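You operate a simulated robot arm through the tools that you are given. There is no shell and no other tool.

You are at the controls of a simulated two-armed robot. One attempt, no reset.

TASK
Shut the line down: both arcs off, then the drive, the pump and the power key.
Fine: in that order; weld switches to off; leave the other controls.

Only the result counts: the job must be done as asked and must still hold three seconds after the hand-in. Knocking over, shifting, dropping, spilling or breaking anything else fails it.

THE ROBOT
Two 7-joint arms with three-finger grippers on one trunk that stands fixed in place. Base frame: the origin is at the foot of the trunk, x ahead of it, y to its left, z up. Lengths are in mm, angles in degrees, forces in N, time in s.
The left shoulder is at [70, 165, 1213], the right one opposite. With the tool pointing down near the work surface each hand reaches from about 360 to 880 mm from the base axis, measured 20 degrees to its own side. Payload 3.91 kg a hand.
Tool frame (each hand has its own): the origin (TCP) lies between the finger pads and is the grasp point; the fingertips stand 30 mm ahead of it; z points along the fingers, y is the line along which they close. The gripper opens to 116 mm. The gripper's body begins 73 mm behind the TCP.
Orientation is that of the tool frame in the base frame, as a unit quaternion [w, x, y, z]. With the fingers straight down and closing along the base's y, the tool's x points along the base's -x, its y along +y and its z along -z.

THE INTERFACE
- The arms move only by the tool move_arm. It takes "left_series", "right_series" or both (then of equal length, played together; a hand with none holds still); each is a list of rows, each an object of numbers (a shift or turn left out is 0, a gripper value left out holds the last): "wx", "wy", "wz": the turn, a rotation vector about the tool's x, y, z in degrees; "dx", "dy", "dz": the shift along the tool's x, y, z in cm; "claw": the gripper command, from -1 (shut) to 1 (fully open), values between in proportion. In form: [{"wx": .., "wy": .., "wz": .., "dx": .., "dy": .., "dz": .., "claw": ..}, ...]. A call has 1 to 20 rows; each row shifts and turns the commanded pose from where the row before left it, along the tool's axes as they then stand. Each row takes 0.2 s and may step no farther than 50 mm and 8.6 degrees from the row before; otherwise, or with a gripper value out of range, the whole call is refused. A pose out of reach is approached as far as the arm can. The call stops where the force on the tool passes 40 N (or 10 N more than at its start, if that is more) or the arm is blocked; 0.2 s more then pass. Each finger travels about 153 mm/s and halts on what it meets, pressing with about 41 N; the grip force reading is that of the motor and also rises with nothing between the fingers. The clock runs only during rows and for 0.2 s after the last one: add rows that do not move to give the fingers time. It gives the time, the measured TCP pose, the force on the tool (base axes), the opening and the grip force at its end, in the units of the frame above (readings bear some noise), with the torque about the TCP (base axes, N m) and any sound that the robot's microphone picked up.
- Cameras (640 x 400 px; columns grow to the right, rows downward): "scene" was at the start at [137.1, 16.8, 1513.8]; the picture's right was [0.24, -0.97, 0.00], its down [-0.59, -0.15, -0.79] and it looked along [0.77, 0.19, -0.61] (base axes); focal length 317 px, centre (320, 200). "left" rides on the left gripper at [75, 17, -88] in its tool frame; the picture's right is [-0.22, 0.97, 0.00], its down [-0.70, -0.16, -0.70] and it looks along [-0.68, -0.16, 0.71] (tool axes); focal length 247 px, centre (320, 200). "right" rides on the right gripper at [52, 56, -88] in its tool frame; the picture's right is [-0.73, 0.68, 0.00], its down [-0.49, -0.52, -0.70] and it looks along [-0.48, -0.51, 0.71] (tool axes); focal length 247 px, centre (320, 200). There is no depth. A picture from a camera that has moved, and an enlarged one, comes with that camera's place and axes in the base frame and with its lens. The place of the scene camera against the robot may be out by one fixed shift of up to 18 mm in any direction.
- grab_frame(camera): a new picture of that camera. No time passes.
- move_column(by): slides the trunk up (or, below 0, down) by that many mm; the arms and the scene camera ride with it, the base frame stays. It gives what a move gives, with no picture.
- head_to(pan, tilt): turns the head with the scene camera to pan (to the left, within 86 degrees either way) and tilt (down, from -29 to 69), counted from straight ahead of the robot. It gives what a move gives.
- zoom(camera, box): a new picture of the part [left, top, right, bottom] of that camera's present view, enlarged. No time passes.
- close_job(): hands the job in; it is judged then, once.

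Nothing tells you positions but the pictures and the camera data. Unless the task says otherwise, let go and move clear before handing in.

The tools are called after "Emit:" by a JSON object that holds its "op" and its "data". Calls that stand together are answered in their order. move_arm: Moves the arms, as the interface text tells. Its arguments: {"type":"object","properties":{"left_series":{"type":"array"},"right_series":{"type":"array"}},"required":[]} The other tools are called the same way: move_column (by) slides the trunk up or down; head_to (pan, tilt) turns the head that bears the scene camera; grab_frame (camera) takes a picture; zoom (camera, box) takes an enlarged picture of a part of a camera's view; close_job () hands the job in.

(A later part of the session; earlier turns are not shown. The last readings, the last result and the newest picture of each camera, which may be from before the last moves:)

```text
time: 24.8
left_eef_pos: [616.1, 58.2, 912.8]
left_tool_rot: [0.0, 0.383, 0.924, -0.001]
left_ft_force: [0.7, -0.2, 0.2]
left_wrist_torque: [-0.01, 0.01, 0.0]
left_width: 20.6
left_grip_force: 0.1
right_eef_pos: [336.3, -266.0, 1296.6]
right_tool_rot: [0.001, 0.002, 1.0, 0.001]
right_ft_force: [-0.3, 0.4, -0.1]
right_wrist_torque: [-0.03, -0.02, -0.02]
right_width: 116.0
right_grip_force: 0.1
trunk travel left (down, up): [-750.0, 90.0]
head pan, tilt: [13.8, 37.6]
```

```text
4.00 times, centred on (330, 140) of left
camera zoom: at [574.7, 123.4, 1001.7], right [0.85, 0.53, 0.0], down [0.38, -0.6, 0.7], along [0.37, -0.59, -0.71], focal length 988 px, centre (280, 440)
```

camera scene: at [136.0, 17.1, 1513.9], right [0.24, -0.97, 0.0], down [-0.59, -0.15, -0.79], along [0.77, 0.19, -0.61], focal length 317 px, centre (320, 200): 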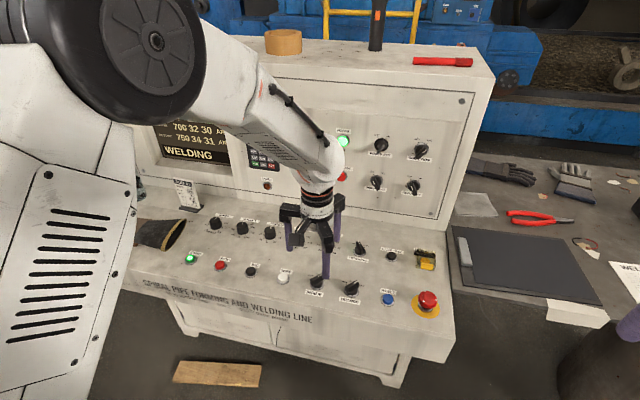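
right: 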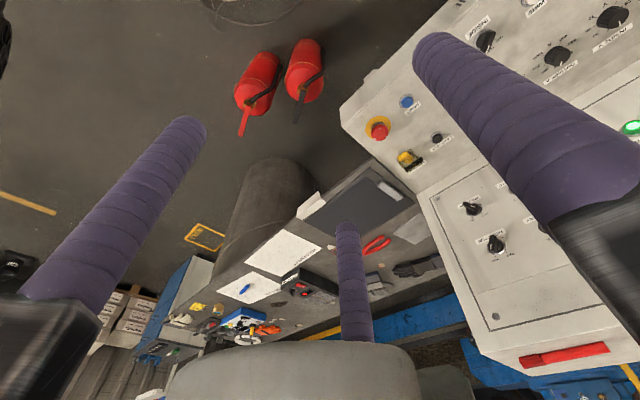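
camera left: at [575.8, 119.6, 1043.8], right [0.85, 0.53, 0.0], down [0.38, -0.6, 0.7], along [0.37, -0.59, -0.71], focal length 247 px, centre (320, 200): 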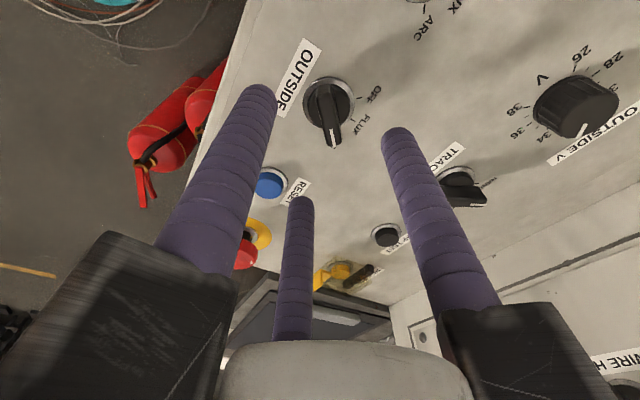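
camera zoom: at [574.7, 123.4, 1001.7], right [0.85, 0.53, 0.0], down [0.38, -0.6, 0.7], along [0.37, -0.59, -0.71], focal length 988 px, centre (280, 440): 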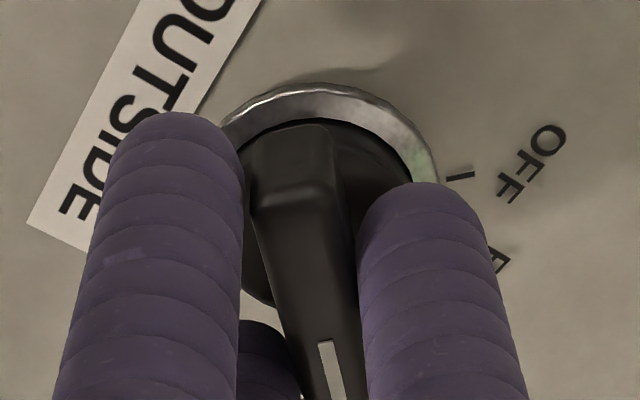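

The grip on OUTSIDE looks the same as the one that worked on INSIDE. I'll turn it the full 90° counter-clockwise with a small overshoot, then look before releasing.

Emit:
{"op": "move_arm", "data": {"left_series": [{"wz": -7.5, "dx": -0.07, "dy": 0.01}, {"wz": -7.5, "dx": -0.07, "dy": 0.01}, {"wz": -7.5, "dx": -0.07, "dy": 0.01}, {"wz": -7.5, "dx": -0.07, "dy": 0.01}, {"wz": -7.5, "dx": -0.07, "dy": 0.01}, {"wz": -7.5, "dx": -0.07, "dy": 0.01}, {"wz": -7.5, "dx": -0.07, "dy": 0.01}, {"wz": -7.5, "dx": -0.07, "dy": 0.01}, {"wz": -7.5, "dx": -0.07, "dy": 0.01}, {"wz": -7.5, "dx": -0.07, "dy": 0.01}, {"wz": -7.5, "dx": -0.07, "dy": 0.01}, {"wz": -7.5, "dx": -0.07, "dy": 0.01}, {"wz": -4, "dx": -0.04}, {"wz": 4, "dx": 0.04}]}}

Emit:
{"op": "zoom", "data": {"camera": "left", "box": [250, 90, 410, 190]}}

```text
time: 27.8
left_eef_pos: [625.6, 60.1, 913.5]
left_tool_rot: [-0.002, -0.388, 0.922, -0.003]
left_ft_force: [1.9, -1.5, 0.7]
left_wrist_torque: [-0.04, -0.03, -0.03]
left_width: 20.5
left_grip_force: 0.5
right_eef_pos: [336.3, -265.3, 1296.1]
right_tool_rot: [0.001, 0.003, 1.0, 0.001]
right_ft_force: [0.3, -0.9, 0.1]
right_wrist_torque: [0.03, 0.0, 0.03]
right_width: 115.9
right_grip_force: 0.0
trunk travel left (down, up): [-750.0, 90.0]
head pan, tilt: [13.8, 37.6]
```

```text
4.00 times, centred on (330, 140) of left
camera zoom: at [561.8, 19.7, 1002.2], right [-0.54, 0.84, 0.0], down [0.6, 0.39, 0.7], along [0.59, 0.37, -0.72], focal length 988 px, centre (280, 440)
```

zoom: 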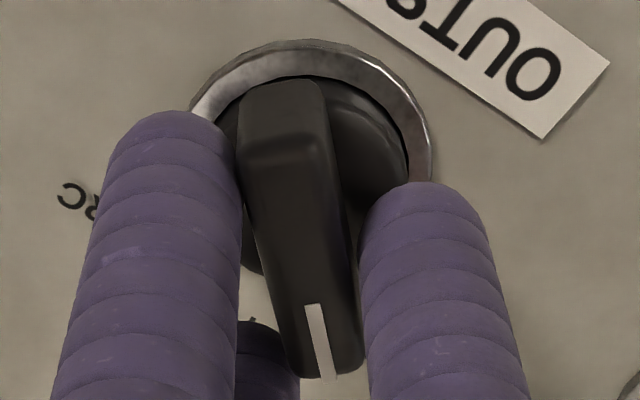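

Emit:
{"op": "move_arm", "data": {"left_series": [{"claw": -0.3}, {"claw": 0.1}, {}, {"dz": -2.5}, {"dz": -3}, {"dz": -3}, {"dz": -3}]}}

Emit:
{"op": "grab_frame", "data": {"camera": "left"}}

Emit:
{"op": "zoom", "data": {"camera": "left", "box": [250, 40, 410, 140]}}

Emit:
{"op": "zoom", "data": {"camera": "scene", "box": [280, 240, 380, 310]}}

```text
time: 29.4
left_eef_pos: [624.0, 56.6, 1028.1]
left_tool_rot: [-0.002, -0.383, 0.924, -0.002]
left_ft_force: [-0.5, 0.2, -1.1]
left_wrist_torque: [0.0, -0.04, 0.02]
left_width: 63.8
left_grip_force: 0.1
right_eef_pos: [334.2, -266.2, 1297.2]
right_tool_rot: [0.002, 0.001, 1.0, 0.001]
right_ft_force: [0.0, -0.2, 0.3]
right_wrist_torque: [0.02, 0.01, 0.02]
right_width: 116.0
right_grip_force: 0.1
trunk travel left (down, up): [-750.0, 90.0]
head pan, tilt: [13.8, 37.6]
```

```text
taken
camera left: at [559.2, 17.1, 1117.1], right [-0.53, 0.85, 0.0], down [0.61, 0.38, 0.7], along [0.59, 0.37, -0.72], focal length 247 px, centre (320, 200)
```

left: 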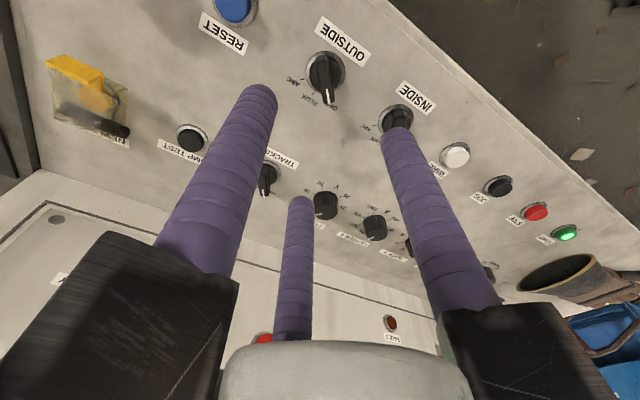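

```text
4.00 times, centred on (330, 90) of left
camera zoom: at [559.2, 17.1, 1117.1], right [-0.53, 0.85, 0.0], down [0.61, 0.38, 0.7], along [0.59, 0.37, -0.72], focal length 988 px, centre (280, 640)
```

zoom: 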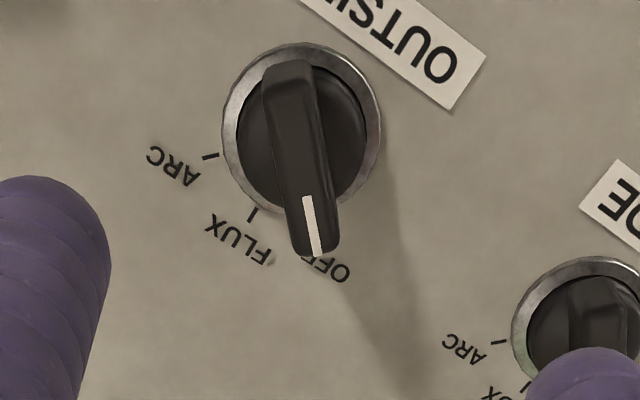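

```text
5.71 times, centred on (330, 275) of scene
camera zoom: at [135.7, 16.6, 1513.9], right [0.24, -0.97, 0.0], down [-0.59, -0.15, -0.79], along [0.77, 0.19, -0.61], focal length 1810 px, centre (263, -229)
```

zoom: 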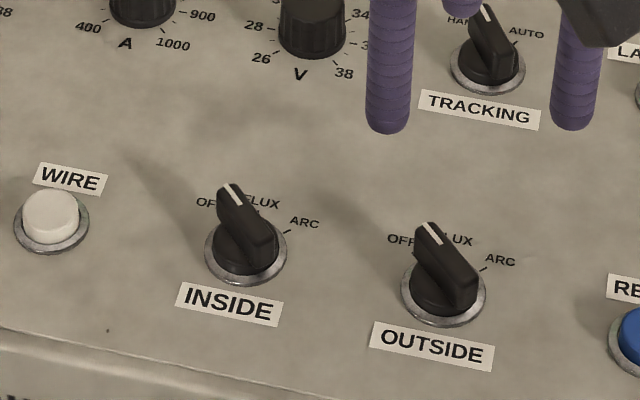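

Both weld switches now read OFF. Next is the drive STOP button, at about [614, 414]. I'll straighten the tool and move over it with the fingers open to look.

Emit:
{"op": "move_arm", "data": {"left_series": [{"wz": 7.5}, {"wz": 7.5}, {"wz": 7.5}, {"wz": 7.5}, {"wz": 7.5}, {"wz": 7.5}, {"dx": 0.12, "dy": 4.47, "claw": 0.6}, {"dx": 0.12, "dy": 4.47}, {"dx": 0.12, "dy": 4.47}, {"dx": 0.12, "dy": 4.47}, {"dx": 0.12, "dy": 4.47}, {"dx": 0.12, "dy": 4.47}, {"dx": 0.12, "dy": 4.47}, {"dx": 0.12, "dy": 4.47}, {}]}}

Emit:
{"op": "grab_frame", "data": {"camera": "left"}}

Emit:
{"op": "zoom", "data": {"camera": "left", "box": [240, 40, 400, 140]}}

Emit:
{"op": "grab_frame", "data": {"camera": "scene"}}

```text
time: 32.6
left_eef_pos: [616.1, 414.8, 1028.5]
left_tool_rot: [-0.001, -0.001, 1.0, 0.0]
left_ft_force: [0.5, 0.2, 0.6]
left_wrist_torque: [0.04, 0.03, 0.03]
left_width: 92.8
left_grip_force: 0.1
right_eef_pos: [334.7, -266.5, 1297.3]
right_tool_rot: [0.001, 0.002, 1.0, 0.001]
right_ft_force: [-0.1, -0.5, 0.2]
right_wrist_torque: [0.03, -0.04, 0.0]
right_width: 115.9
right_grip_force: 0.1
trunk travel left (down, up): [-750.0, 90.0]
head pan, tilt: [13.8, 37.6]
```

```text
taken
camera left: at [541.1, 432.2, 1116.7], right [0.22, 0.97, 0.0], down [0.7, -0.16, 0.7], along [0.68, -0.16, -0.72], focal length 247 px, centre (320, 200)
```

left: 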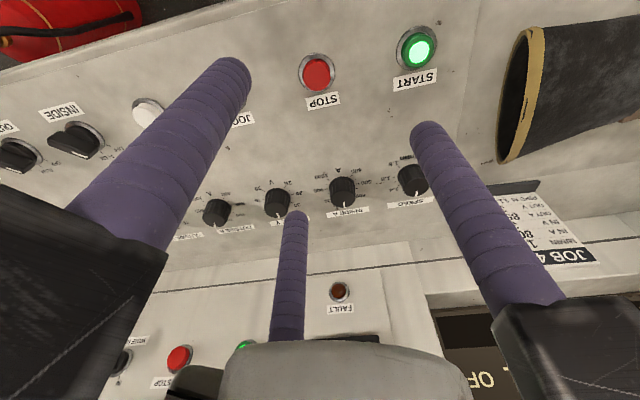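

```text
4.00 times, centred on (320, 90) of left
camera zoom: at [541.1, 432.2, 1116.7], right [0.22, 0.97, 0.0], down [0.7, -0.16, 0.7], along [0.68, -0.16, -0.72], focal length 988 px, centre (320, 640)
```

zoom: 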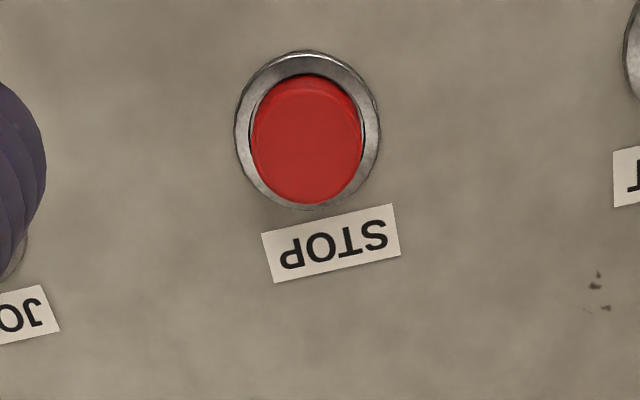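

```text
taken
camera scene: at [137.1, 15.5, 1513.8], right [0.24, -0.97, 0.0], down [-0.59, -0.14, -0.79], along [0.77, 0.19, -0.61], focal length 317 px, centre (320, 200)
```

scene: 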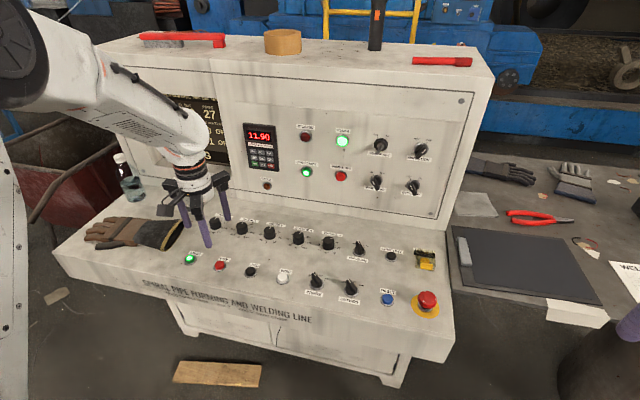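

STOP is confirmed at about [614, 412.4]. I'll centre over it, close the fingers and come down to just above the button.

Emit:
{"op": "move_arm", "data": {"left_series": [{"dx": 0.21, "dy": -0.24, "claw": -1}, {}, {"dz": 3}, {"dz": 3}, {"dz": 3}, {"dz": 1.2}]}}

Emit:
{"op": "grab_frame", "data": {"camera": "left"}}

Emit:
{"op": "zoom", "data": {"camera": "scene", "box": [160, 220, 280, 300]}}

```text
time: 34.0
left_eef_pos: [611.5, 411.5, 926.1]
left_tool_rot: [0.0, -0.001, 1.0, -0.001]
left_ft_force: [-0.1, 0.9, 0.6]
left_wrist_torque: [0.03, 0.01, -0.01]
left_width: 8.8
left_grip_force: 40.7
right_eef_pos: [336.0, -263.5, 1297.9]
right_tool_rot: [0.001, 0.002, 1.0, 0.0]
right_ft_force: [0.0, 0.5, -0.3]
right_wrist_torque: [-0.02, 0.0, -0.01]
right_width: 115.8
right_grip_force: 0.1
trunk travel left (down, up): [-750.0, 90.0]
head pan, tilt: [13.8, 37.6]
```

```text
taken
camera left: at [537.0, 429.9, 1014.5], right [0.22, 0.97, 0.0], down [0.7, -0.16, 0.7], along [0.68, -0.16, -0.72], focal length 247 px, centre (320, 200)
```

left: 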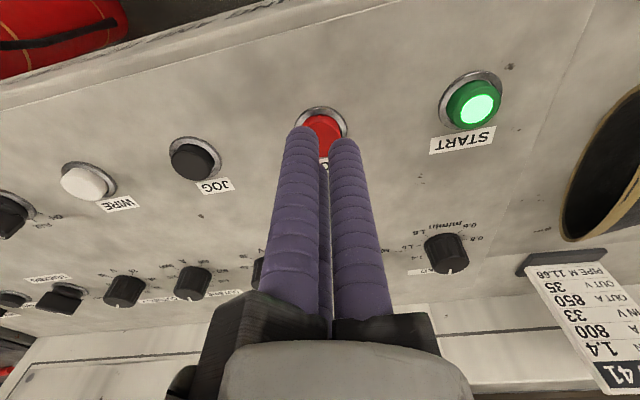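

```text
5.00 times, centred on (220, 260) of scene
camera zoom: at [137.3, 16.9, 1513.8], right [0.24, -0.97, 0.0], down [-0.59, -0.15, -0.79], along [0.77, 0.19, -0.61], focal length 1584 px, centre (820, -100)
```

zoom: 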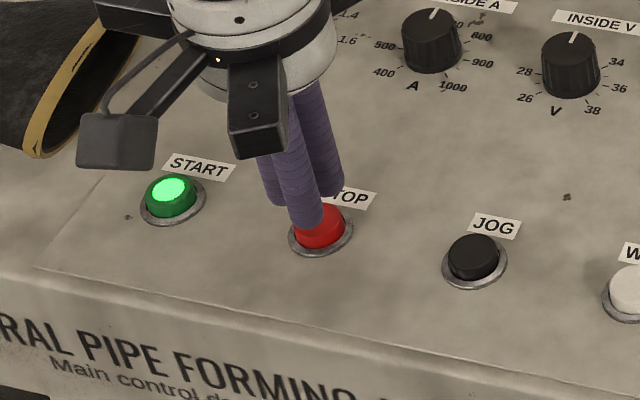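

Emit:
{"op": "move_arm", "data": {"left_series": [{"dy": 0.12, "dz": 0.4}, {"dz": 0.4}, {"dz": 0.2}, {"dz": 0.2}]}}

Emit:
{"op": "zoom", "data": {"camera": "scene", "box": [160, 220, 280, 300]}}

```text
time: 35.0
left_eef_pos: [611.8, 413.4, 913.9]
left_tool_rot: [-0.001, 0.0, 1.0, -0.001]
left_ft_force: [-1.2, -0.3, 0.5]
left_wrist_torque: [0.02, -0.03, -0.01]
left_width: 9.1
left_grip_force: 41.5
right_eef_pos: [336.6, -266.2, 1296.6]
right_tool_rot: [0.002, 0.002, 1.0, 0.0]
right_ft_force: [-1.0, -0.5, 0.1]
right_wrist_torque: [-0.06, -0.04, -0.04]
right_width: 116.0
right_grip_force: 0.0
trunk travel left (down, up): [-750.0, 90.0]
head pan, tilt: [13.8, 37.6]
```

```text
5.00 times, centred on (220, 260) of scene
camera zoom: at [137.3, 16.9, 1513.8], right [0.24, -0.97, 0.0], down [-0.59, -0.15, -0.79], along [0.77, 0.19, -0.61], focal length 1584 px, centre (820, -100)
```

zoom: 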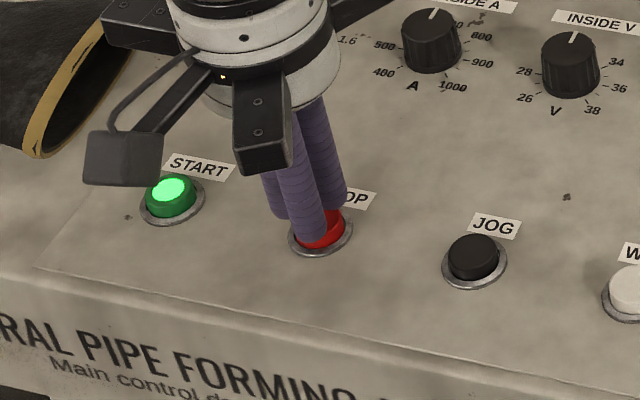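

Emit:
{"op": "move_arm", "data": {"left_series": [{"dz": 0.2}, {"dz": 0.2}]}}

```text
time: 35.6
left_eef_pos: [611.5, 413.8, 909.4]
left_tool_rot: [-0.002, 0.0, 1.0, 0.0]
left_ft_force: [-0.3, -1.3, 2.0]
left_wrist_torque: [-0.01, 0.02, 0.01]
left_width: 9.3
left_grip_force: 44.9
right_eef_pos: [336.4, -265.3, 1296.4]
right_tool_rot: [0.001, 0.002, 1.0, 0.0]
right_ft_force: [0.8, 0.2, 0.0]
right_wrist_torque: [-0.04, 0.01, 0.01]
right_width: 116.0
right_grip_force: 0.1
trunk travel left (down, up): [-750.0, 90.0]
head pan, tilt: [13.8, 37.6]
heard: click
```

I heard a click with the fingertips lightly on STOP. I'll check the lamps before lifting.

Emit:
{"op": "grab_frame", "data": {"camera": "scene"}}

Emit:
{"op": "zoom", "data": {"camera": "scene", "box": [160, 220, 280, 300]}}

Emit:
{"op": "zoom", "data": {"camera": "scene", "box": [230, 110, 450, 220]}}

```text
taken
camera scene: at [136.9, 16.3, 1513.9], right [0.24, -0.97, 0.0], down [-0.59, -0.15, -0.79], along [0.77, 0.19, -0.61], focal length 317 px, centre (320, 200)
```

scene: 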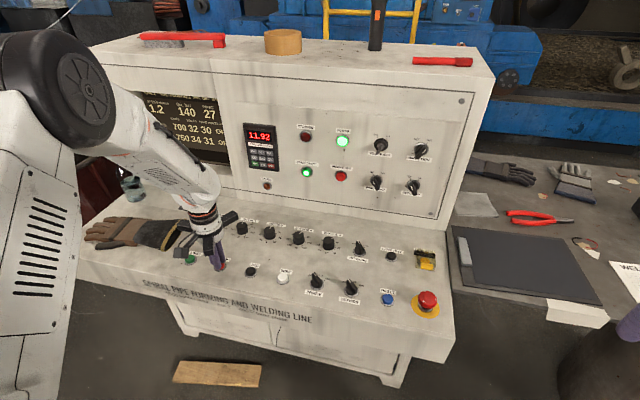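

```text
5.00 times, centred on (220, 260) of scene
camera zoom: at [136.9, 16.3, 1513.9], right [0.24, -0.97, 0.0], down [-0.59, -0.15, -0.79], along [0.77, 0.19, -0.61], focal length 1584 px, centre (820, -100)
```

zoom: 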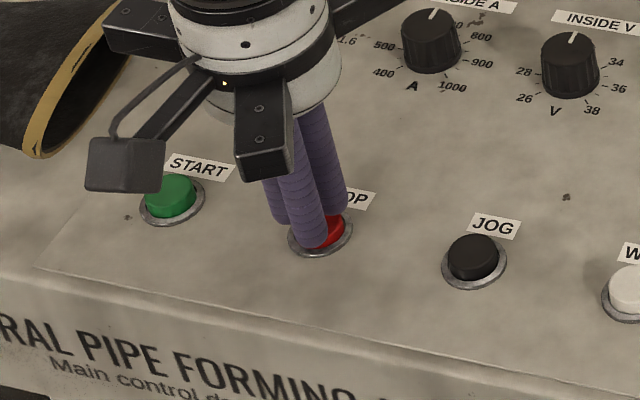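

```text
2.91 times, centred on (340, 165) of scene
camera zoom: at [136.9, 16.3, 1513.9], right [0.24, -0.97, 0.0], down [-0.59, -0.15, -0.79], along [0.77, 0.19, -0.61], focal length 921 px, centre (262, 302)
```

zoom: 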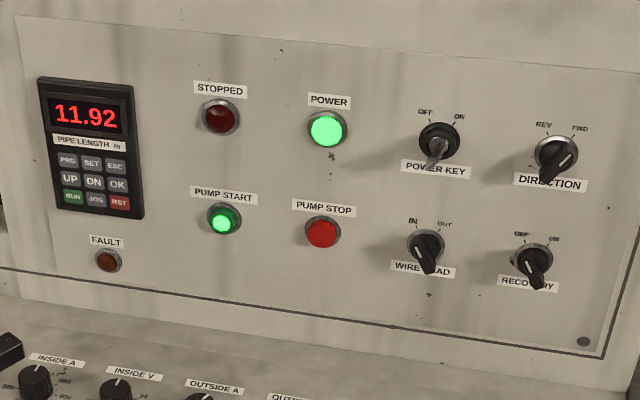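

The START lamp went out, so the drive has been told to stop. I'll lift clear, then check the STOPPED lamp and length counter before touching the pump.

Emit:
{"op": "move_arm", "data": {"left_series": [{"dz": -1.5}, {"dz": -3}, {"dz": -3}, {"dz": -3}, {"dz": -3}]}}

Emit:
{"op": "zoom", "data": {"camera": "scene", "box": [230, 110, 450, 220]}}

Emit:
{"op": "zoom", "data": {"camera": "scene", "box": [160, 220, 280, 300]}}

```text
time: 36.8
left_eef_pos: [611.5, 412.5, 1045.7]
left_tool_rot: [0.0, 0.0, 1.0, 0.0]
left_ft_force: [-0.7, 0.8, -0.7]
left_wrist_torque: [0.03, -0.02, 0.01]
left_width: 9.0
left_grip_force: 44.8
right_eef_pos: [336.0, -265.9, 1297.2]
right_tool_rot: [0.001, 0.001, 1.0, 0.001]
right_ft_force: [-0.1, -0.3, -0.3]
right_wrist_torque: [0.02, 0.01, -0.01]
right_width: 115.8
right_grip_force: 0.0
trunk travel left (down, up): [-750.0, 90.0]
head pan, tilt: [13.8, 37.6]
```

```text
2.91 times, centred on (340, 165) of scene
camera zoom: at [135.9, 15.9, 1513.9], right [0.24, -0.97, 0.0], down [-0.59, -0.15, -0.79], along [0.77, 0.19, -0.61], focal length 921 px, centre (262, 302)
```

zoom: 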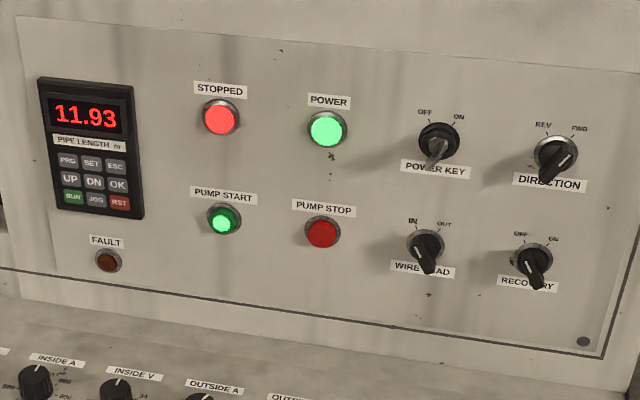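

```text
5.00 times, centred on (220, 260) of scene
camera zoom: at [135.9, 15.9, 1513.9], right [0.24, -0.97, 0.0], down [-0.59, -0.15, -0.79], along [0.77, 0.19, -0.61], focal length 1584 px, centre (820, -100)
```

zoom: 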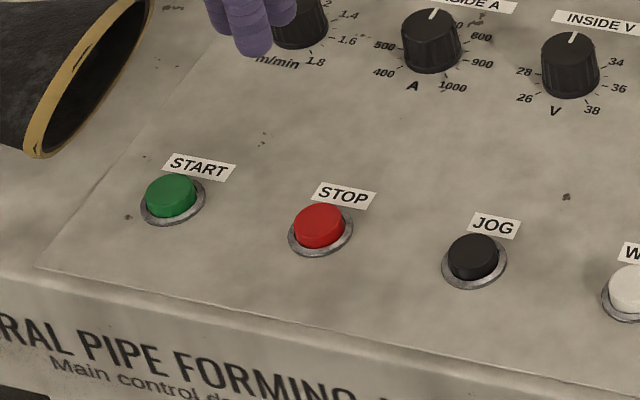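

STOPPED is now lit and START is dark, so the pump comes next. The upper panel is about vertical (x≈900), with PUMP STOP near [899, 146, 1020] and the key near [900, 43, 1133]. I'll move to the centre and pitch the tool to point forward.

Emit:
{"op": "move_arm", "data": {"left_series": [{"dx": -1.2, "dy": -3.81, "dz": -1.2}, {"dx": -1.2, "dy": -3.81, "dz": -1.2}, {"dx": -1.2, "dy": -3.81, "dz": -1.2}, {"dx": -1.2, "dy": -3.81, "dz": -1.2}, {"dx": -1.2, "dy": -3.81, "dz": -1.2}, {"dx": -1.2, "dy": -3.81, "dz": -1.2}, {"dx": -1.2, "dy": -3.81, "dz": -1.2}, {"wy": -8.2}, {"wy": -8.2}, {"wy": -8.2}, {"wy": -8.2}, {"wy": -8.2}]}}

Emit:
{"op": "grab_frame", "data": {"camera": "left"}}

Emit:
{"op": "grab_frame", "data": {"camera": "scene"}}

```text
time: 39.4
left_eef_pos: [696.8, 146.1, 1129.2]
left_tool_rot: [0.35, -0.001, 0.937, 0.001]
left_ft_force: [-0.4, 0.4, -0.2]
left_wrist_torque: [0.01, 0.01, 0.05]
left_width: 9.1
left_grip_force: 44.7
right_eef_pos: [335.6, -265.8, 1296.8]
right_tool_rot: [0.001, 0.002, 1.0, 0.001]
right_ft_force: [1.0, -0.3, 0.0]
right_wrist_torque: [-0.02, 0.0, 0.01]
right_width: 116.0
right_grip_force: 0.0
trunk travel left (down, up): [-750.0, 90.0]
head pan, tilt: [13.8, 37.6]
```

```text
taken
camera left: at [582.2, 163.8, 1147.2], right [0.17, 0.97, 0.15], down [0.07, -0.16, 0.98], along [0.98, -0.16, -0.09], focal length 247 px, centre (320, 200)
```

left: 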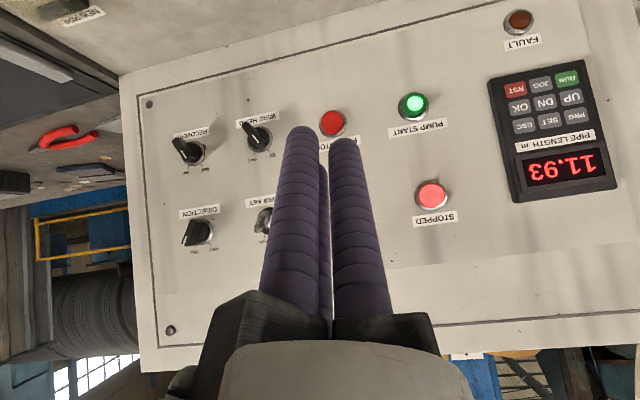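

```text
taken
camera scene: at [136.5, 15.9, 1513.9], right [0.24, -0.97, 0.0], down [-0.59, -0.15, -0.79], along [0.77, 0.19, -0.61], focal length 317 px, centre (320, 200)
```

scene: 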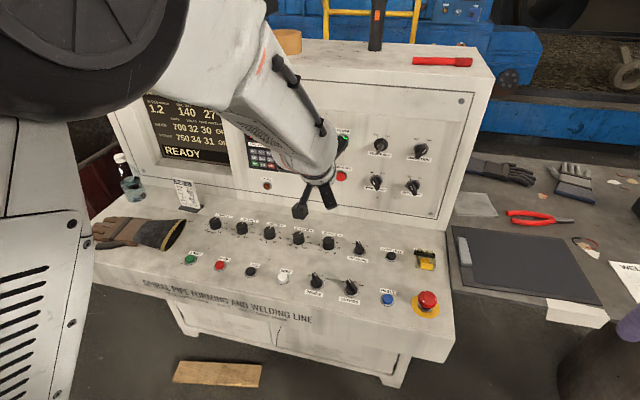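

Emit:
{"op": "zoom", "data": {"camera": "left", "box": [280, 80, 440, 180]}}

Emit:
{"op": "zoom", "data": {"camera": "left", "box": [160, 160, 320, 260]}}

Emit:
{"op": "zoom", "data": {"camera": "scene", "box": [330, 120, 450, 200]}}

```text
4.00 times, centred on (360, 130) of left
camera zoom: at [582.2, 163.8, 1147.2], right [0.17, 0.97, 0.15], down [0.07, -0.16, 0.98], along [0.98, -0.16, -0.09], focal length 988 px, centre (160, 480)
```

zoom: 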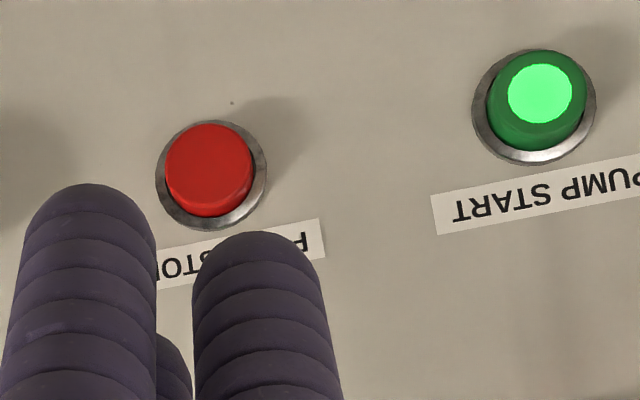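

```text
4.00 times, centred on (240, 210) of left
camera zoom: at [582.2, 163.8, 1147.2], right [0.17, 0.97, 0.15], down [0.07, -0.16, 0.98], along [0.98, -0.16, -0.09], focal length 988 px, centre (640, 160)
```

zoom: 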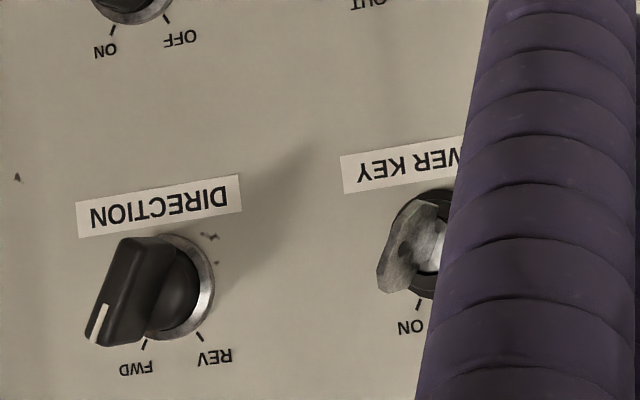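

```text
5.00 times, centred on (390, 160) of scene
camera zoom: at [136.5, 15.9, 1513.9], right [0.24, -0.97, 0.0], down [-0.59, -0.15, -0.79], along [0.77, 0.19, -0.61], focal length 1584 px, centre (-30, 400)
```

zoom: 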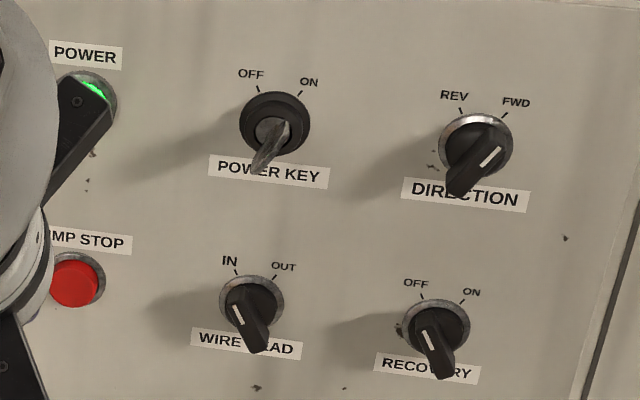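

Emit:
{"op": "move_arm", "data": {"left_series": [{"wy": -8.2}, {"wy": -8.2}, {"wy": -8.2}, {"wy": -8.2}, {"wy": -8.2}, {"wy": -8.0}, {}]}}

Emit:
{"op": "grab_frame", "data": {"camera": "left"}}

Emit:
{"op": "grab_frame", "data": {"camera": "scene"}}

```text
time: 41.2
left_eef_pos: [702.4, 176.9, 1144.0]
left_tool_rot: [0.71, -0.053, 0.702, -0.013]
left_ft_force: [0.5, 0.4, -0.2]
left_wrist_torque: [0.03, -0.01, -0.01]
left_width: 8.9
left_grip_force: 45.2
right_eef_pos: [335.9, -265.0, 1296.7]
right_tool_rot: [0.001, 0.002, 1.0, 0.001]
right_ft_force: [-0.6, -0.4, 0.6]
right_wrist_torque: [0.0, -0.01, 0.04]
right_width: 115.9
right_grip_force: 0.1
trunk travel left (down, up): [-750.0, 90.0]
head pan, tilt: [13.8, 37.6]
stopped in row 7 (left hand): the arm was blocked; the commanded pose is now the measured one
```

```text
taken
camera left: at [614.2, 182.1, 1067.1], right [-0.06, 0.99, 0.13], down [-0.7, -0.14, 0.7], along [0.71, -0.05, 0.7], focal length 247 px, centre (320, 200)
```

left: 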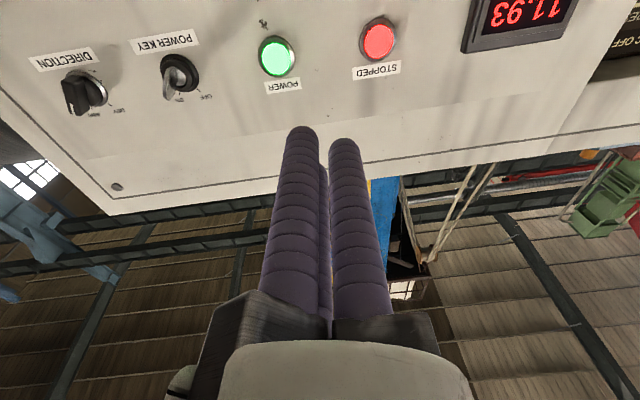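

```text
taken
camera scene: at [137.1, 16.8, 1513.8], right [0.24, -0.97, 0.0], down [-0.59, -0.15, -0.79], along [0.77, 0.19, -0.61], focal length 317 px, centre (320, 200)
```

scene: 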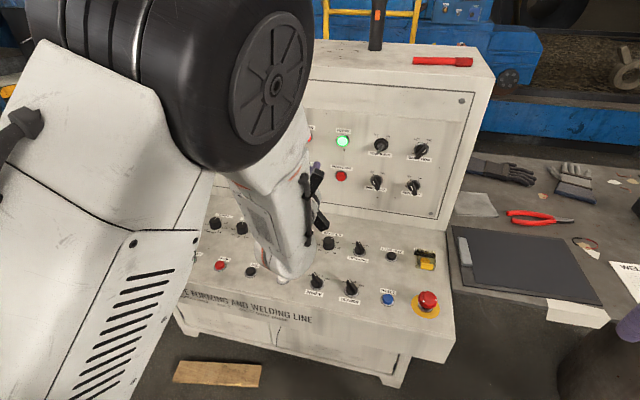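

The arm blocked while folded so close to the body, and the hand ended up slightly twisted. I'll move forward, where the arm has more room, and then straighten the orientation.

Emit:
{"op": "move_arm", "data": {"left_series": [{"dz": 3}, {"dz": 3}, {"dz": 2}]}}

Emit:
{"op": "move_arm", "data": {"left_series": [{"wz": 2.7, "wx": 1.6}, {"wz": 2.7, "wx": 1.6}, {}]}}

Emit:
{"op": "grab_frame", "data": {"camera": "left"}}

Emit:
{"op": "grab_frame", "data": {"camera": "scene"}}

```text
time: 42.0
left_eef_pos: [784.3, 178.0, 1145.2]
left_tool_rot: [0.71, -0.05, 0.703, -0.011]
left_ft_force: [-0.4, 0.8, -0.3]
left_wrist_torque: [-0.01, -0.02, 0.01]
left_width: 9.1
left_grip_force: 44.2
right_eef_pos: [336.3, -265.1, 1296.8]
right_tool_rot: [0.001, 0.001, 1.0, 0.001]
right_ft_force: [0.1, -0.4, -0.7]
right_wrist_torque: [-0.03, 0.01, 0.01]
right_width: 115.7
right_grip_force: 0.1
trunk travel left (down, up): [-750.0, 90.0]
head pan, tilt: [13.8, 37.6]
```

```text
time: 42.8
left_eef_pos: [782.1, 179.8, 1143.1]
left_tool_rot: [0.711, 0.002, 0.703, 0.003]
left_ft_force: [-0.3, 0.7, -0.5]
left_wrist_torque: [0.02, 0.02, 0.02]
left_width: 9.1
left_grip_force: 45.3
right_eef_pos: [335.8, -265.8, 1296.0]
right_tool_rot: [0.001, 0.002, 1.0, 0.001]
right_ft_force: [-0.2, 0.2, 0.5]
right_wrist_torque: [0.0, -0.01, 0.0]
right_width: 116.0
right_grip_force: 0.0
trunk travel left (down, up): [-750.0, 90.0]
head pan, tilt: [13.8, 37.6]
```

```text
taken
camera left: at [695.0, 197.1, 1068.4], right [0.0, 0.97, 0.23], down [-0.71, -0.16, 0.69], along [0.71, -0.16, 0.69], focal length 247 px, centre (320, 200)
```

left: 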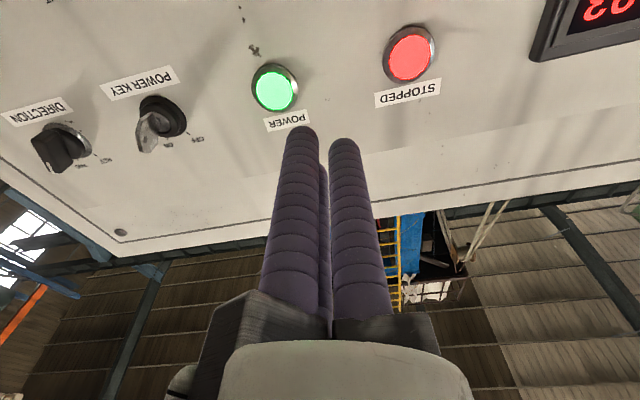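

```text
taken
camera scene: at [137.0, 16.6, 1513.8], right [0.24, -0.97, 0.0], down [-0.59, -0.15, -0.79], along [0.77, 0.19, -0.61], focal length 317 px, centre (320, 200)
```

scene: 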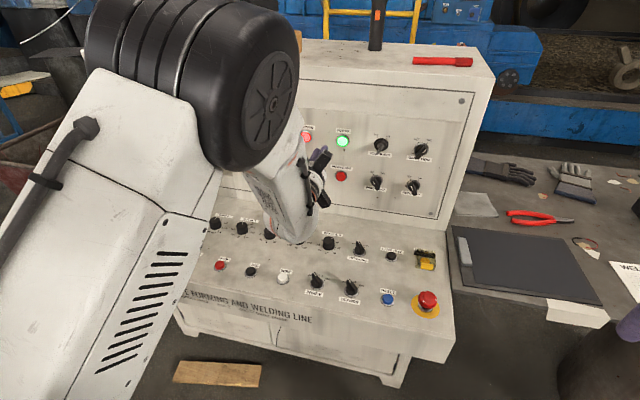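

The orientation is corrected. Before lowering toward PUMP STOP I need to know the left wrist's clearance to the desk, so I'll turn the right hand in place to use its camera as a side view.

Emit:
{"op": "move_arm", "data": {"right_series": [{"wz": -8}, {"wz": -8}, {"wz": -8}, {"wz": -8}, {"wz": -8}, {"wz": -8}, {"wz": -8}, {"wz": -8}, {"wz": -8}]}}

Emit:
{"op": "grab_frame", "data": {"camera": "right"}}

```text
time: 44.3
left_eef_pos: [783.7, 181.8, 1142.8]
left_tool_rot: [0.71, 0.001, 0.704, 0.002]
left_ft_force: [0.5, 0.3, -0.6]
left_wrist_torque: [0.0, 0.01, -0.01]
left_width: 8.9
left_grip_force: 44.7
right_eef_pos: [207.5, -153.1, 1244.5]
right_tool_rot: [0.019, -0.399, 0.914, -0.077]
right_ft_force: [25.2, -6.5, 1.6]
right_wrist_torque: [0.52, 1.71, -0.9]
right_width: 104.1
right_grip_force: 0.1
right hand out of reach, approached as far as the arm can: row 1, 2, 3, 4, 5, 6, 7
trunk travel left (down, up): [-750.0, 90.0]
head pan, tilt: [13.8, 37.6]
stopped in row 7 (right hand): the force on the tool passed its limit at 78 N (the readings are from after the stop); the commanded pose is now the measured one
```

```text
taken
camera right: at [122.9, -143.0, 1324.9], right [0.01, 0.99, -0.13], down [0.64, 0.09, 0.76], along [0.77, -0.09, -0.64], focal length 247 px, centre (320, 200)
```

right: 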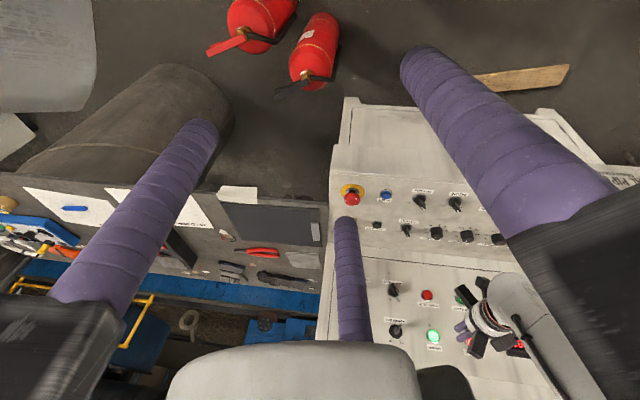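

The side-view turn failed: the right hand was at its reach limit, drifted inward and pressed against the robot's own trunk. I'll move it forward and outward, away from contact, to a pose that's within reach.

Emit:
{"op": "move_arm", "data": {"right_series": [{"dx": -1.0, "dy": -3.5, "dz": -0.25}, {"dx": -1.0, "dy": -3.5, "dz": -0.25}, {"dx": -1.0, "dy": -3.5, "dz": -0.25}, {"dx": -1.0, "dy": -3.5, "dz": -0.25}, {"dx": -1.0, "dy": -3.5, "dz": -0.25}, {"dx": -1.0, "dy": -3.5, "dz": -0.25}]}}

Emit:
{"op": "grab_frame", "data": {"camera": "right"}}

Emit:
{"op": "grab_frame", "data": {"camera": "scene"}}

```text
time: 45.7
left_eef_pos: [782.2, 179.3, 1144.7]
left_tool_rot: [0.711, 0.002, 0.703, 0.002]
left_ft_force: [-1.3, 0.5, -0.1]
left_wrist_torque: [0.02, -0.03, 0.01]
left_width: 8.9
left_grip_force: 45.2
right_eef_pos: [205.9, -155.7, 1247.5]
right_tool_rot: [0.019, -0.399, 0.913, -0.078]
right_ft_force: [28.9, 1.9, 0.4]
right_wrist_torque: [-0.08, 1.8, -1.7]
right_width: 106.0
right_grip_force: 0.1
right hand out of reach, approached as far as the arm can: row 1, 2, 3, 4, 5, 6
trunk travel left (down, up): [-750.0, 90.0]
head pan, tilt: [13.8, 37.6]
```

```text
taken
camera right: at [121.2, -144.8, 1328.5], right [0.0, 0.99, -0.13], down [0.64, 0.09, 0.76], along [0.77, -0.08, -0.64], focal length 247 px, centre (320, 200)
```

right: 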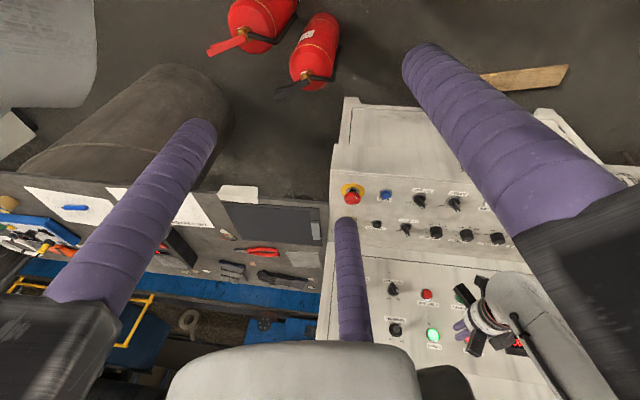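

```text
taken
camera scene: at [136.9, 16.5, 1513.8], right [0.24, -0.97, 0.0], down [-0.59, -0.15, -0.79], along [0.77, 0.19, -0.61], focal length 317 px, centre (320, 200)
```

scene: 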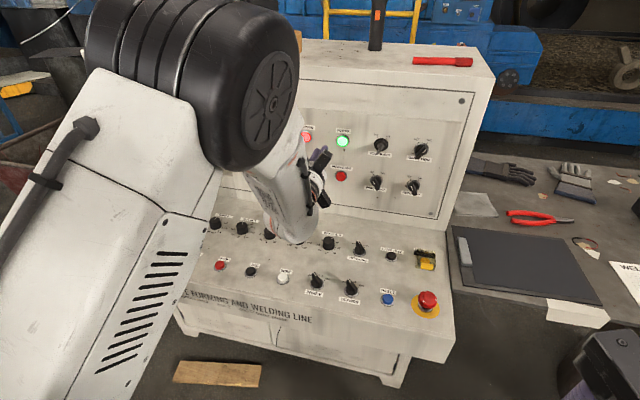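

Emit:
{"op": "move_arm", "data": {"right_series": [{"dz": 4, "claw": 0.2}, {"dz": 4}, {"dz": 4}, {"dz": 4}]}}

Emit:
{"op": "grab_frame", "data": {"camera": "right"}}

```text
time: 46.1
left_eef_pos: [783.7, 180.2, 1142.9]
left_tool_rot: [0.711, 0.002, 0.703, 0.003]
left_ft_force: [-0.5, -0.1, 0.3]
left_wrist_torque: [-0.01, 0.01, -0.02]
left_width: 9.0
left_grip_force: 44.2
right_eef_pos: [214.7, -151.9, 1235.9]
right_tool_rot: [0.01, -0.402, 0.912, -0.078]
right_ft_force: [2.1, 1.8, 6.1]
right_wrist_torque: [-0.15, 0.63, -0.16]
right_width: 69.6
right_grip_force: 0.1
right hand out of reach, approached as far as the arm can: row 1, 2
trunk travel left (down, up): [-750.0, 90.0]
head pan, tilt: [13.8, 37.6]
stopped in row 2 (right hand): the force on the tool passed its limit at 86 N (the readings are from after the stop); the commanded pose is now the measured one
```

```text
taken
camera right: at [131.3, -140.3, 1317.9], right [0.0, 0.99, -0.14], down [0.66, 0.1, 0.75], along [0.75, -0.09, -0.65], focal length 247 px, centre (320, 200)
```

right: 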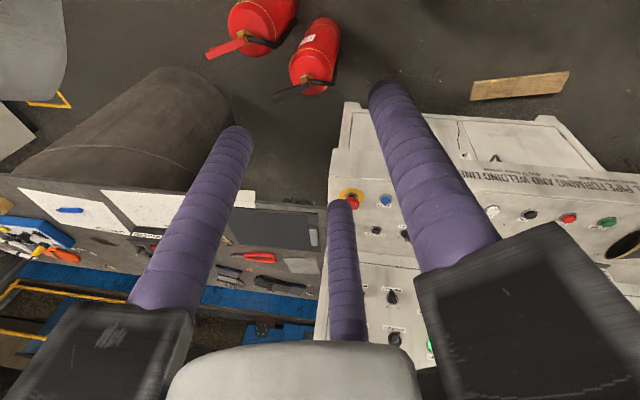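

Emit:
{"op": "move_arm", "data": {"right_series": [{"wz": 8, "dx": -0.97, "dy": -2.5}, {"wz": 8, "dx": -1.3, "dy": -2.35}]}}

```text
time: 46.8
left_eef_pos: [782.9, 178.3, 1144.0]
left_tool_rot: [0.711, 0.002, 0.704, 0.002]
left_ft_force: [0.3, 0.7, 0.6]
left_wrist_torque: [0.01, -0.01, 0.0]
left_width: 9.0
left_grip_force: 44.8
right_eef_pos: [263.1, -172.1, 1240.9]
right_tool_rot: [0.021, -0.269, 0.96, -0.076]
right_ft_force: [0.3, 1.0, 0.2]
right_wrist_torque: [0.03, 0.03, -0.02]
right_width: 69.4
right_grip_force: 0.1
trunk travel left (down, up): [-750.0, 90.0]
head pan, tilt: [13.8, 37.6]
```

The right hand is free again with no force. I'll keep unwinding it and move it to a comfortable parking pose, low and to the right.

Emit:
{"op": "move_arm", "data": {"right_series": [{"wz": 8, "dx": -1.44, "dy": -2.85, "dz": 1.8}, {"wz": 8, "dx": -1.82, "dy": -2.62, "dz": 1.8}, {"wz": 8, "dx": -2.17, "dy": -2.34, "dz": 1.8}, {"wz": 7, "dx": -2.47, "dy": -2.02, "dz": 1.8}, {"dx": -2.7, "dy": -1.7, "dz": 1.8}]}}

Emit:
{"op": "grab_frame", "data": {"camera": "right"}}

Emit:
{"op": "grab_frame", "data": {"camera": "scene"}}

```text
time: 48.0
left_eef_pos: [783.7, 179.3, 1143.4]
left_tool_rot: [0.711, 0.002, 0.703, 0.003]
left_ft_force: [-0.2, -0.1, -0.3]
left_wrist_torque: [0.01, -0.03, -0.03]
left_width: 8.9
left_grip_force: 45.0
right_eef_pos: [408.5, -265.1, 1174.3]
right_tool_rot: [0.041, -0.003, 0.997, -0.068]
right_ft_force: [-0.1, 0.4, 0.4]
right_wrist_torque: [0.01, 0.04, -0.02]
right_width: 69.2
right_grip_force: 0.0
trunk travel left (down, up): [-750.0, 90.0]
head pan, tilt: [13.8, 37.6]
```

```text
taken
camera right: at [349.8, -197.8, 1251.8], right [0.73, 0.68, -0.03], down [0.43, -0.42, 0.8], along [0.53, -0.6, -0.6], focal length 247 px, centre (320, 200)
```

right: 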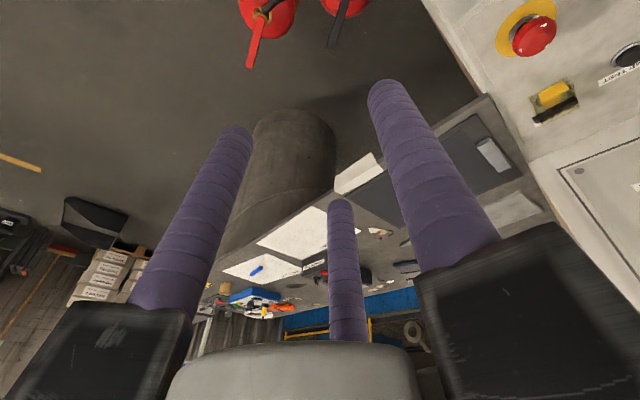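

```text
taken
camera scene: at [138.2, 16.3, 1513.7], right [0.24, -0.97, 0.0], down [-0.59, -0.15, -0.79], along [0.77, 0.19, -0.61], focal length 317 px, centre (320, 200)
```

scene: 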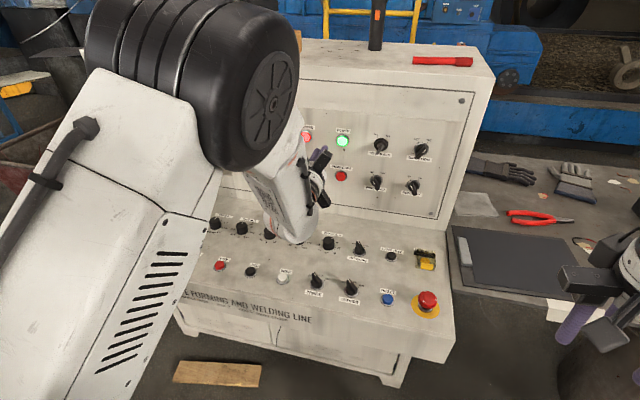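

The right hand is safely parked. I'll retry the side view carefully from here, a few degrees at a time.

Emit:
{"op": "move_arm", "data": {"right_series": [{"wz": -8}, {"wz": -8}, {"wz": -8}, {"wz": -8}, {"wz": -8}]}}

Emit:
{"op": "grab_frame", "data": {"camera": "right"}}

```text
time: 49.1
left_eef_pos: [781.4, 179.4, 1143.4]
left_tool_rot: [0.711, 0.002, 0.703, 0.003]
left_ft_force: [-0.6, -0.1, -0.8]
left_wrist_torque: [0.02, -0.04, -0.03]
left_width: 9.0
left_grip_force: 44.6
right_eef_pos: [384.0, -236.0, 1103.7]
right_tool_rot: [0.031, -0.267, 0.96, -0.084]
right_ft_force: [0.0, 0.4, -0.5]
right_wrist_torque: [-0.01, 0.04, 0.04]
right_width: 69.6
right_grip_force: 0.1
right hand out of reach, approached as far as the arm can: row 2, 3, 4, 5
trunk travel left (down, up): [-750.0, 90.0]
head pan, tilt: [13.8, 37.6]
```

```text
taken
camera right: at [302.7, -201.4, 1180.0], right [0.28, 0.95, -0.11], down [0.61, -0.09, 0.79], along [0.74, -0.29, -0.6], focal length 247 px, centre (320, 200)
```

right: 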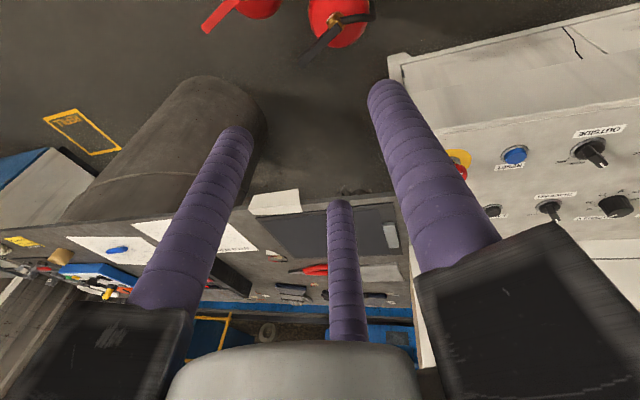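

The right wrist can't roll that way, so I'll undo it and leave that arm parked. For PUMP STOP I'll pitch the left hand about 35° downward, which keeps its wrist well above the desk, and move to just short of the button.

Emit:
{"op": "move_arm", "data": {"right_series": [{"wz": 8}, {"wz": 8}, {"wz": 8}, {"wz": 8}, {"wz": 8}], "left_series": [{"wy": 7}, {"wy": 7}, {"wy": 7}, {"wy": 7}, {"wy": 7}]}}

Emit:
{"op": "grab_frame", "data": {"camera": "left"}}

Emit:
{"op": "grab_frame", "data": {"camera": "scene"}}

```text
time: 50.4
left_eef_pos: [782.9, 178.2, 1144.5]
left_tool_rot: [0.466, 0.002, 0.885, 0.002]
left_ft_force: [-0.9, 0.1, -0.1]
left_wrist_torque: [0.02, -0.04, 0.02]
left_width: 8.9
left_grip_force: 44.8
right_eef_pos: [383.8, -236.5, 1104.2]
right_tool_rot: [0.059, 0.079, 0.993, -0.068]
right_ft_force: [-0.5, -0.5, 0.0]
right_wrist_torque: [0.03, 0.0, 0.0]
right_width: 69.4
right_grip_force: 0.0
trunk travel left (down, up): [-750.0, 90.0]
head pan, tilt: [13.8, 37.6]
```

```text
taken
camera left: at [667.6, 196.1, 1132.3], right [0.13, 0.97, 0.19], down [-0.18, -0.17, 0.97], along [0.97, -0.16, 0.16], focal length 247 px, centre (320, 200)
```

left: 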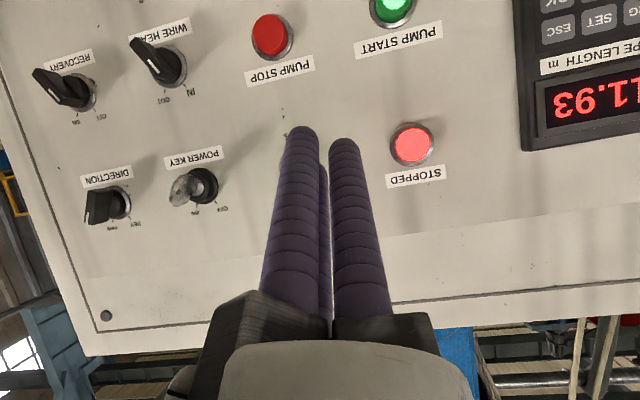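

```text
taken
camera scene: at [137.4, 15.9, 1513.8], right [0.24, -0.97, 0.0], down [-0.59, -0.15, -0.79], along [0.77, 0.19, -0.61], focal length 317 px, centre (320, 200)
```

scene: 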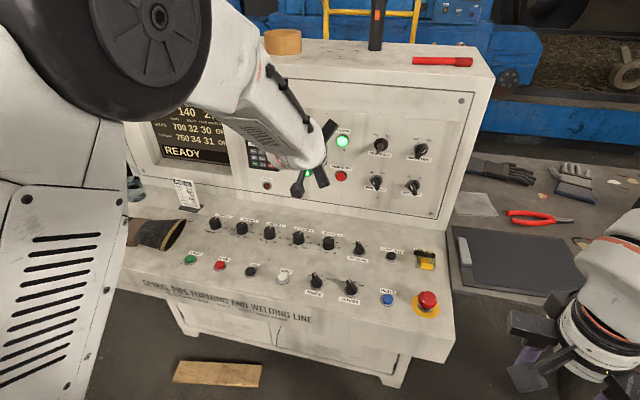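

Emit:
{"op": "zoom", "data": {"camera": "left", "box": [220, 0, 320, 70]}}

Emit:
{"op": "zoom", "data": {"camera": "left", "box": [140, 140, 260, 220]}}

```text
5.71 times, centred on (270, 35) of left
camera zoom: at [667.6, 196.1, 1132.3], right [0.13, 0.97, 0.19], down [-0.18, -0.17, 0.97], along [0.97, -0.16, 0.16], focal length 1411 px, centre (606, 1143)
```

zoom: 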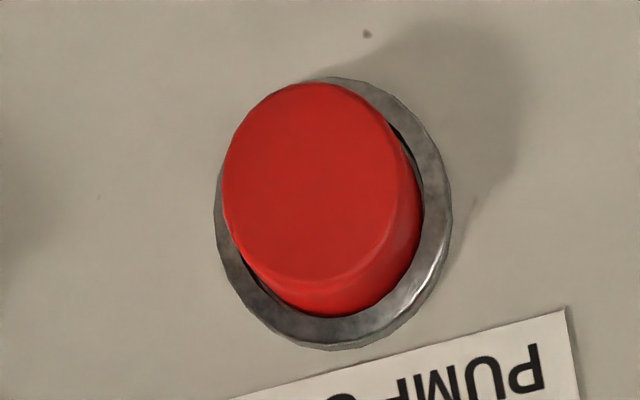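

```text
5.00 times, centred on (200, 180) of left
camera zoom: at [667.6, 196.1, 1132.3], right [0.13, 0.97, 0.19], down [-0.18, -0.17, 0.97], along [0.97, -0.16, 0.16], focal length 1235 px, centre (920, 300)
```

zoom: 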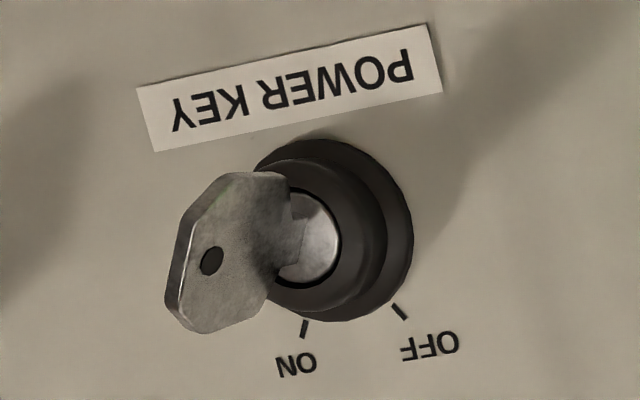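

Emit:
{"op": "move_arm", "data": {"left_series": [{"dx": 1.71, "dy": -0.7, "dz": 2.75}, {"dx": 1.71, "dy": -0.7, "dz": 2.75}, {"dx": 1.71, "dy": -0.7, "dz": 2.75}, {"dx": 1.71, "dy": -0.7, "dz": 2.75}, {}]}}

Emit:
{"op": "grab_frame", "data": {"camera": "left"}}

Emit:
{"op": "zoom", "data": {"camera": "scene", "box": [270, 130, 430, 230]}}

```text
time: 51.5
left_eef_pos: [833.4, 152.3, 1026.3]
left_tool_rot: [0.467, 0.001, 0.884, 0.003]
left_ft_force: [-0.3, 0.6, -0.1]
left_wrist_torque: [-0.01, 0.0, 0.0]
left_width: 9.0
left_grip_force: 44.9
right_eef_pos: [383.2, -235.7, 1104.1]
right_tool_rot: [0.059, 0.08, 0.993, -0.068]
right_ft_force: [-0.7, -0.5, -0.2]
right_wrist_torque: [-0.02, 0.0, -0.01]
right_width: 69.6
right_grip_force: 0.1
trunk travel left (down, up): [-750.0, 90.0]
head pan, tilt: [13.8, 37.6]
```

```text
taken
camera left: at [719.4, 169.1, 1015.4], right [0.13, 0.97, 0.19], down [-0.19, -0.17, 0.97], along [0.97, -0.16, 0.16], focal length 247 px, centre (320, 200)
```

left: 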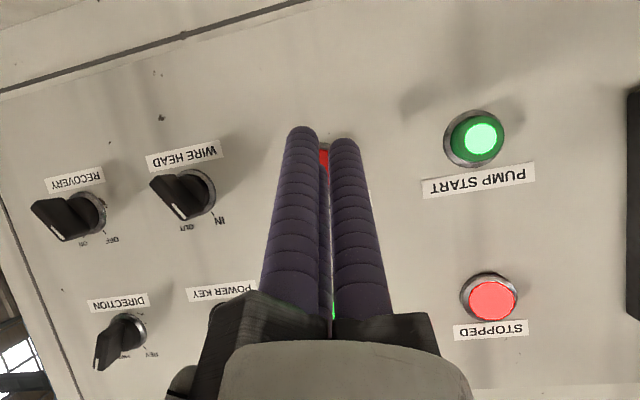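

```text
4.00 times, centred on (350, 180) of scene
camera zoom: at [136.0, 16.9, 1513.9], right [0.24, -0.97, 0.0], down [-0.59, -0.15, -0.79], along [0.77, 0.19, -0.61], focal length 1267 px, centre (200, 280)
```

zoom: 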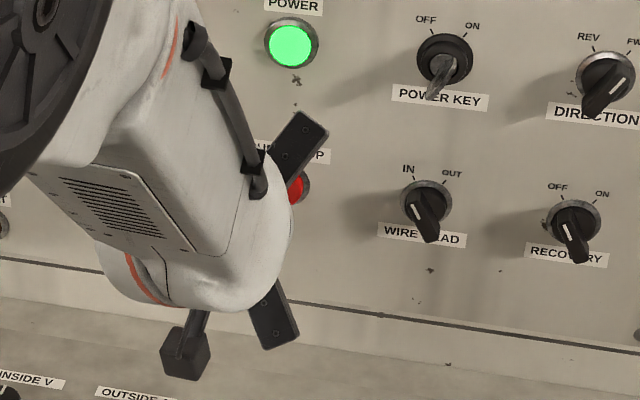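

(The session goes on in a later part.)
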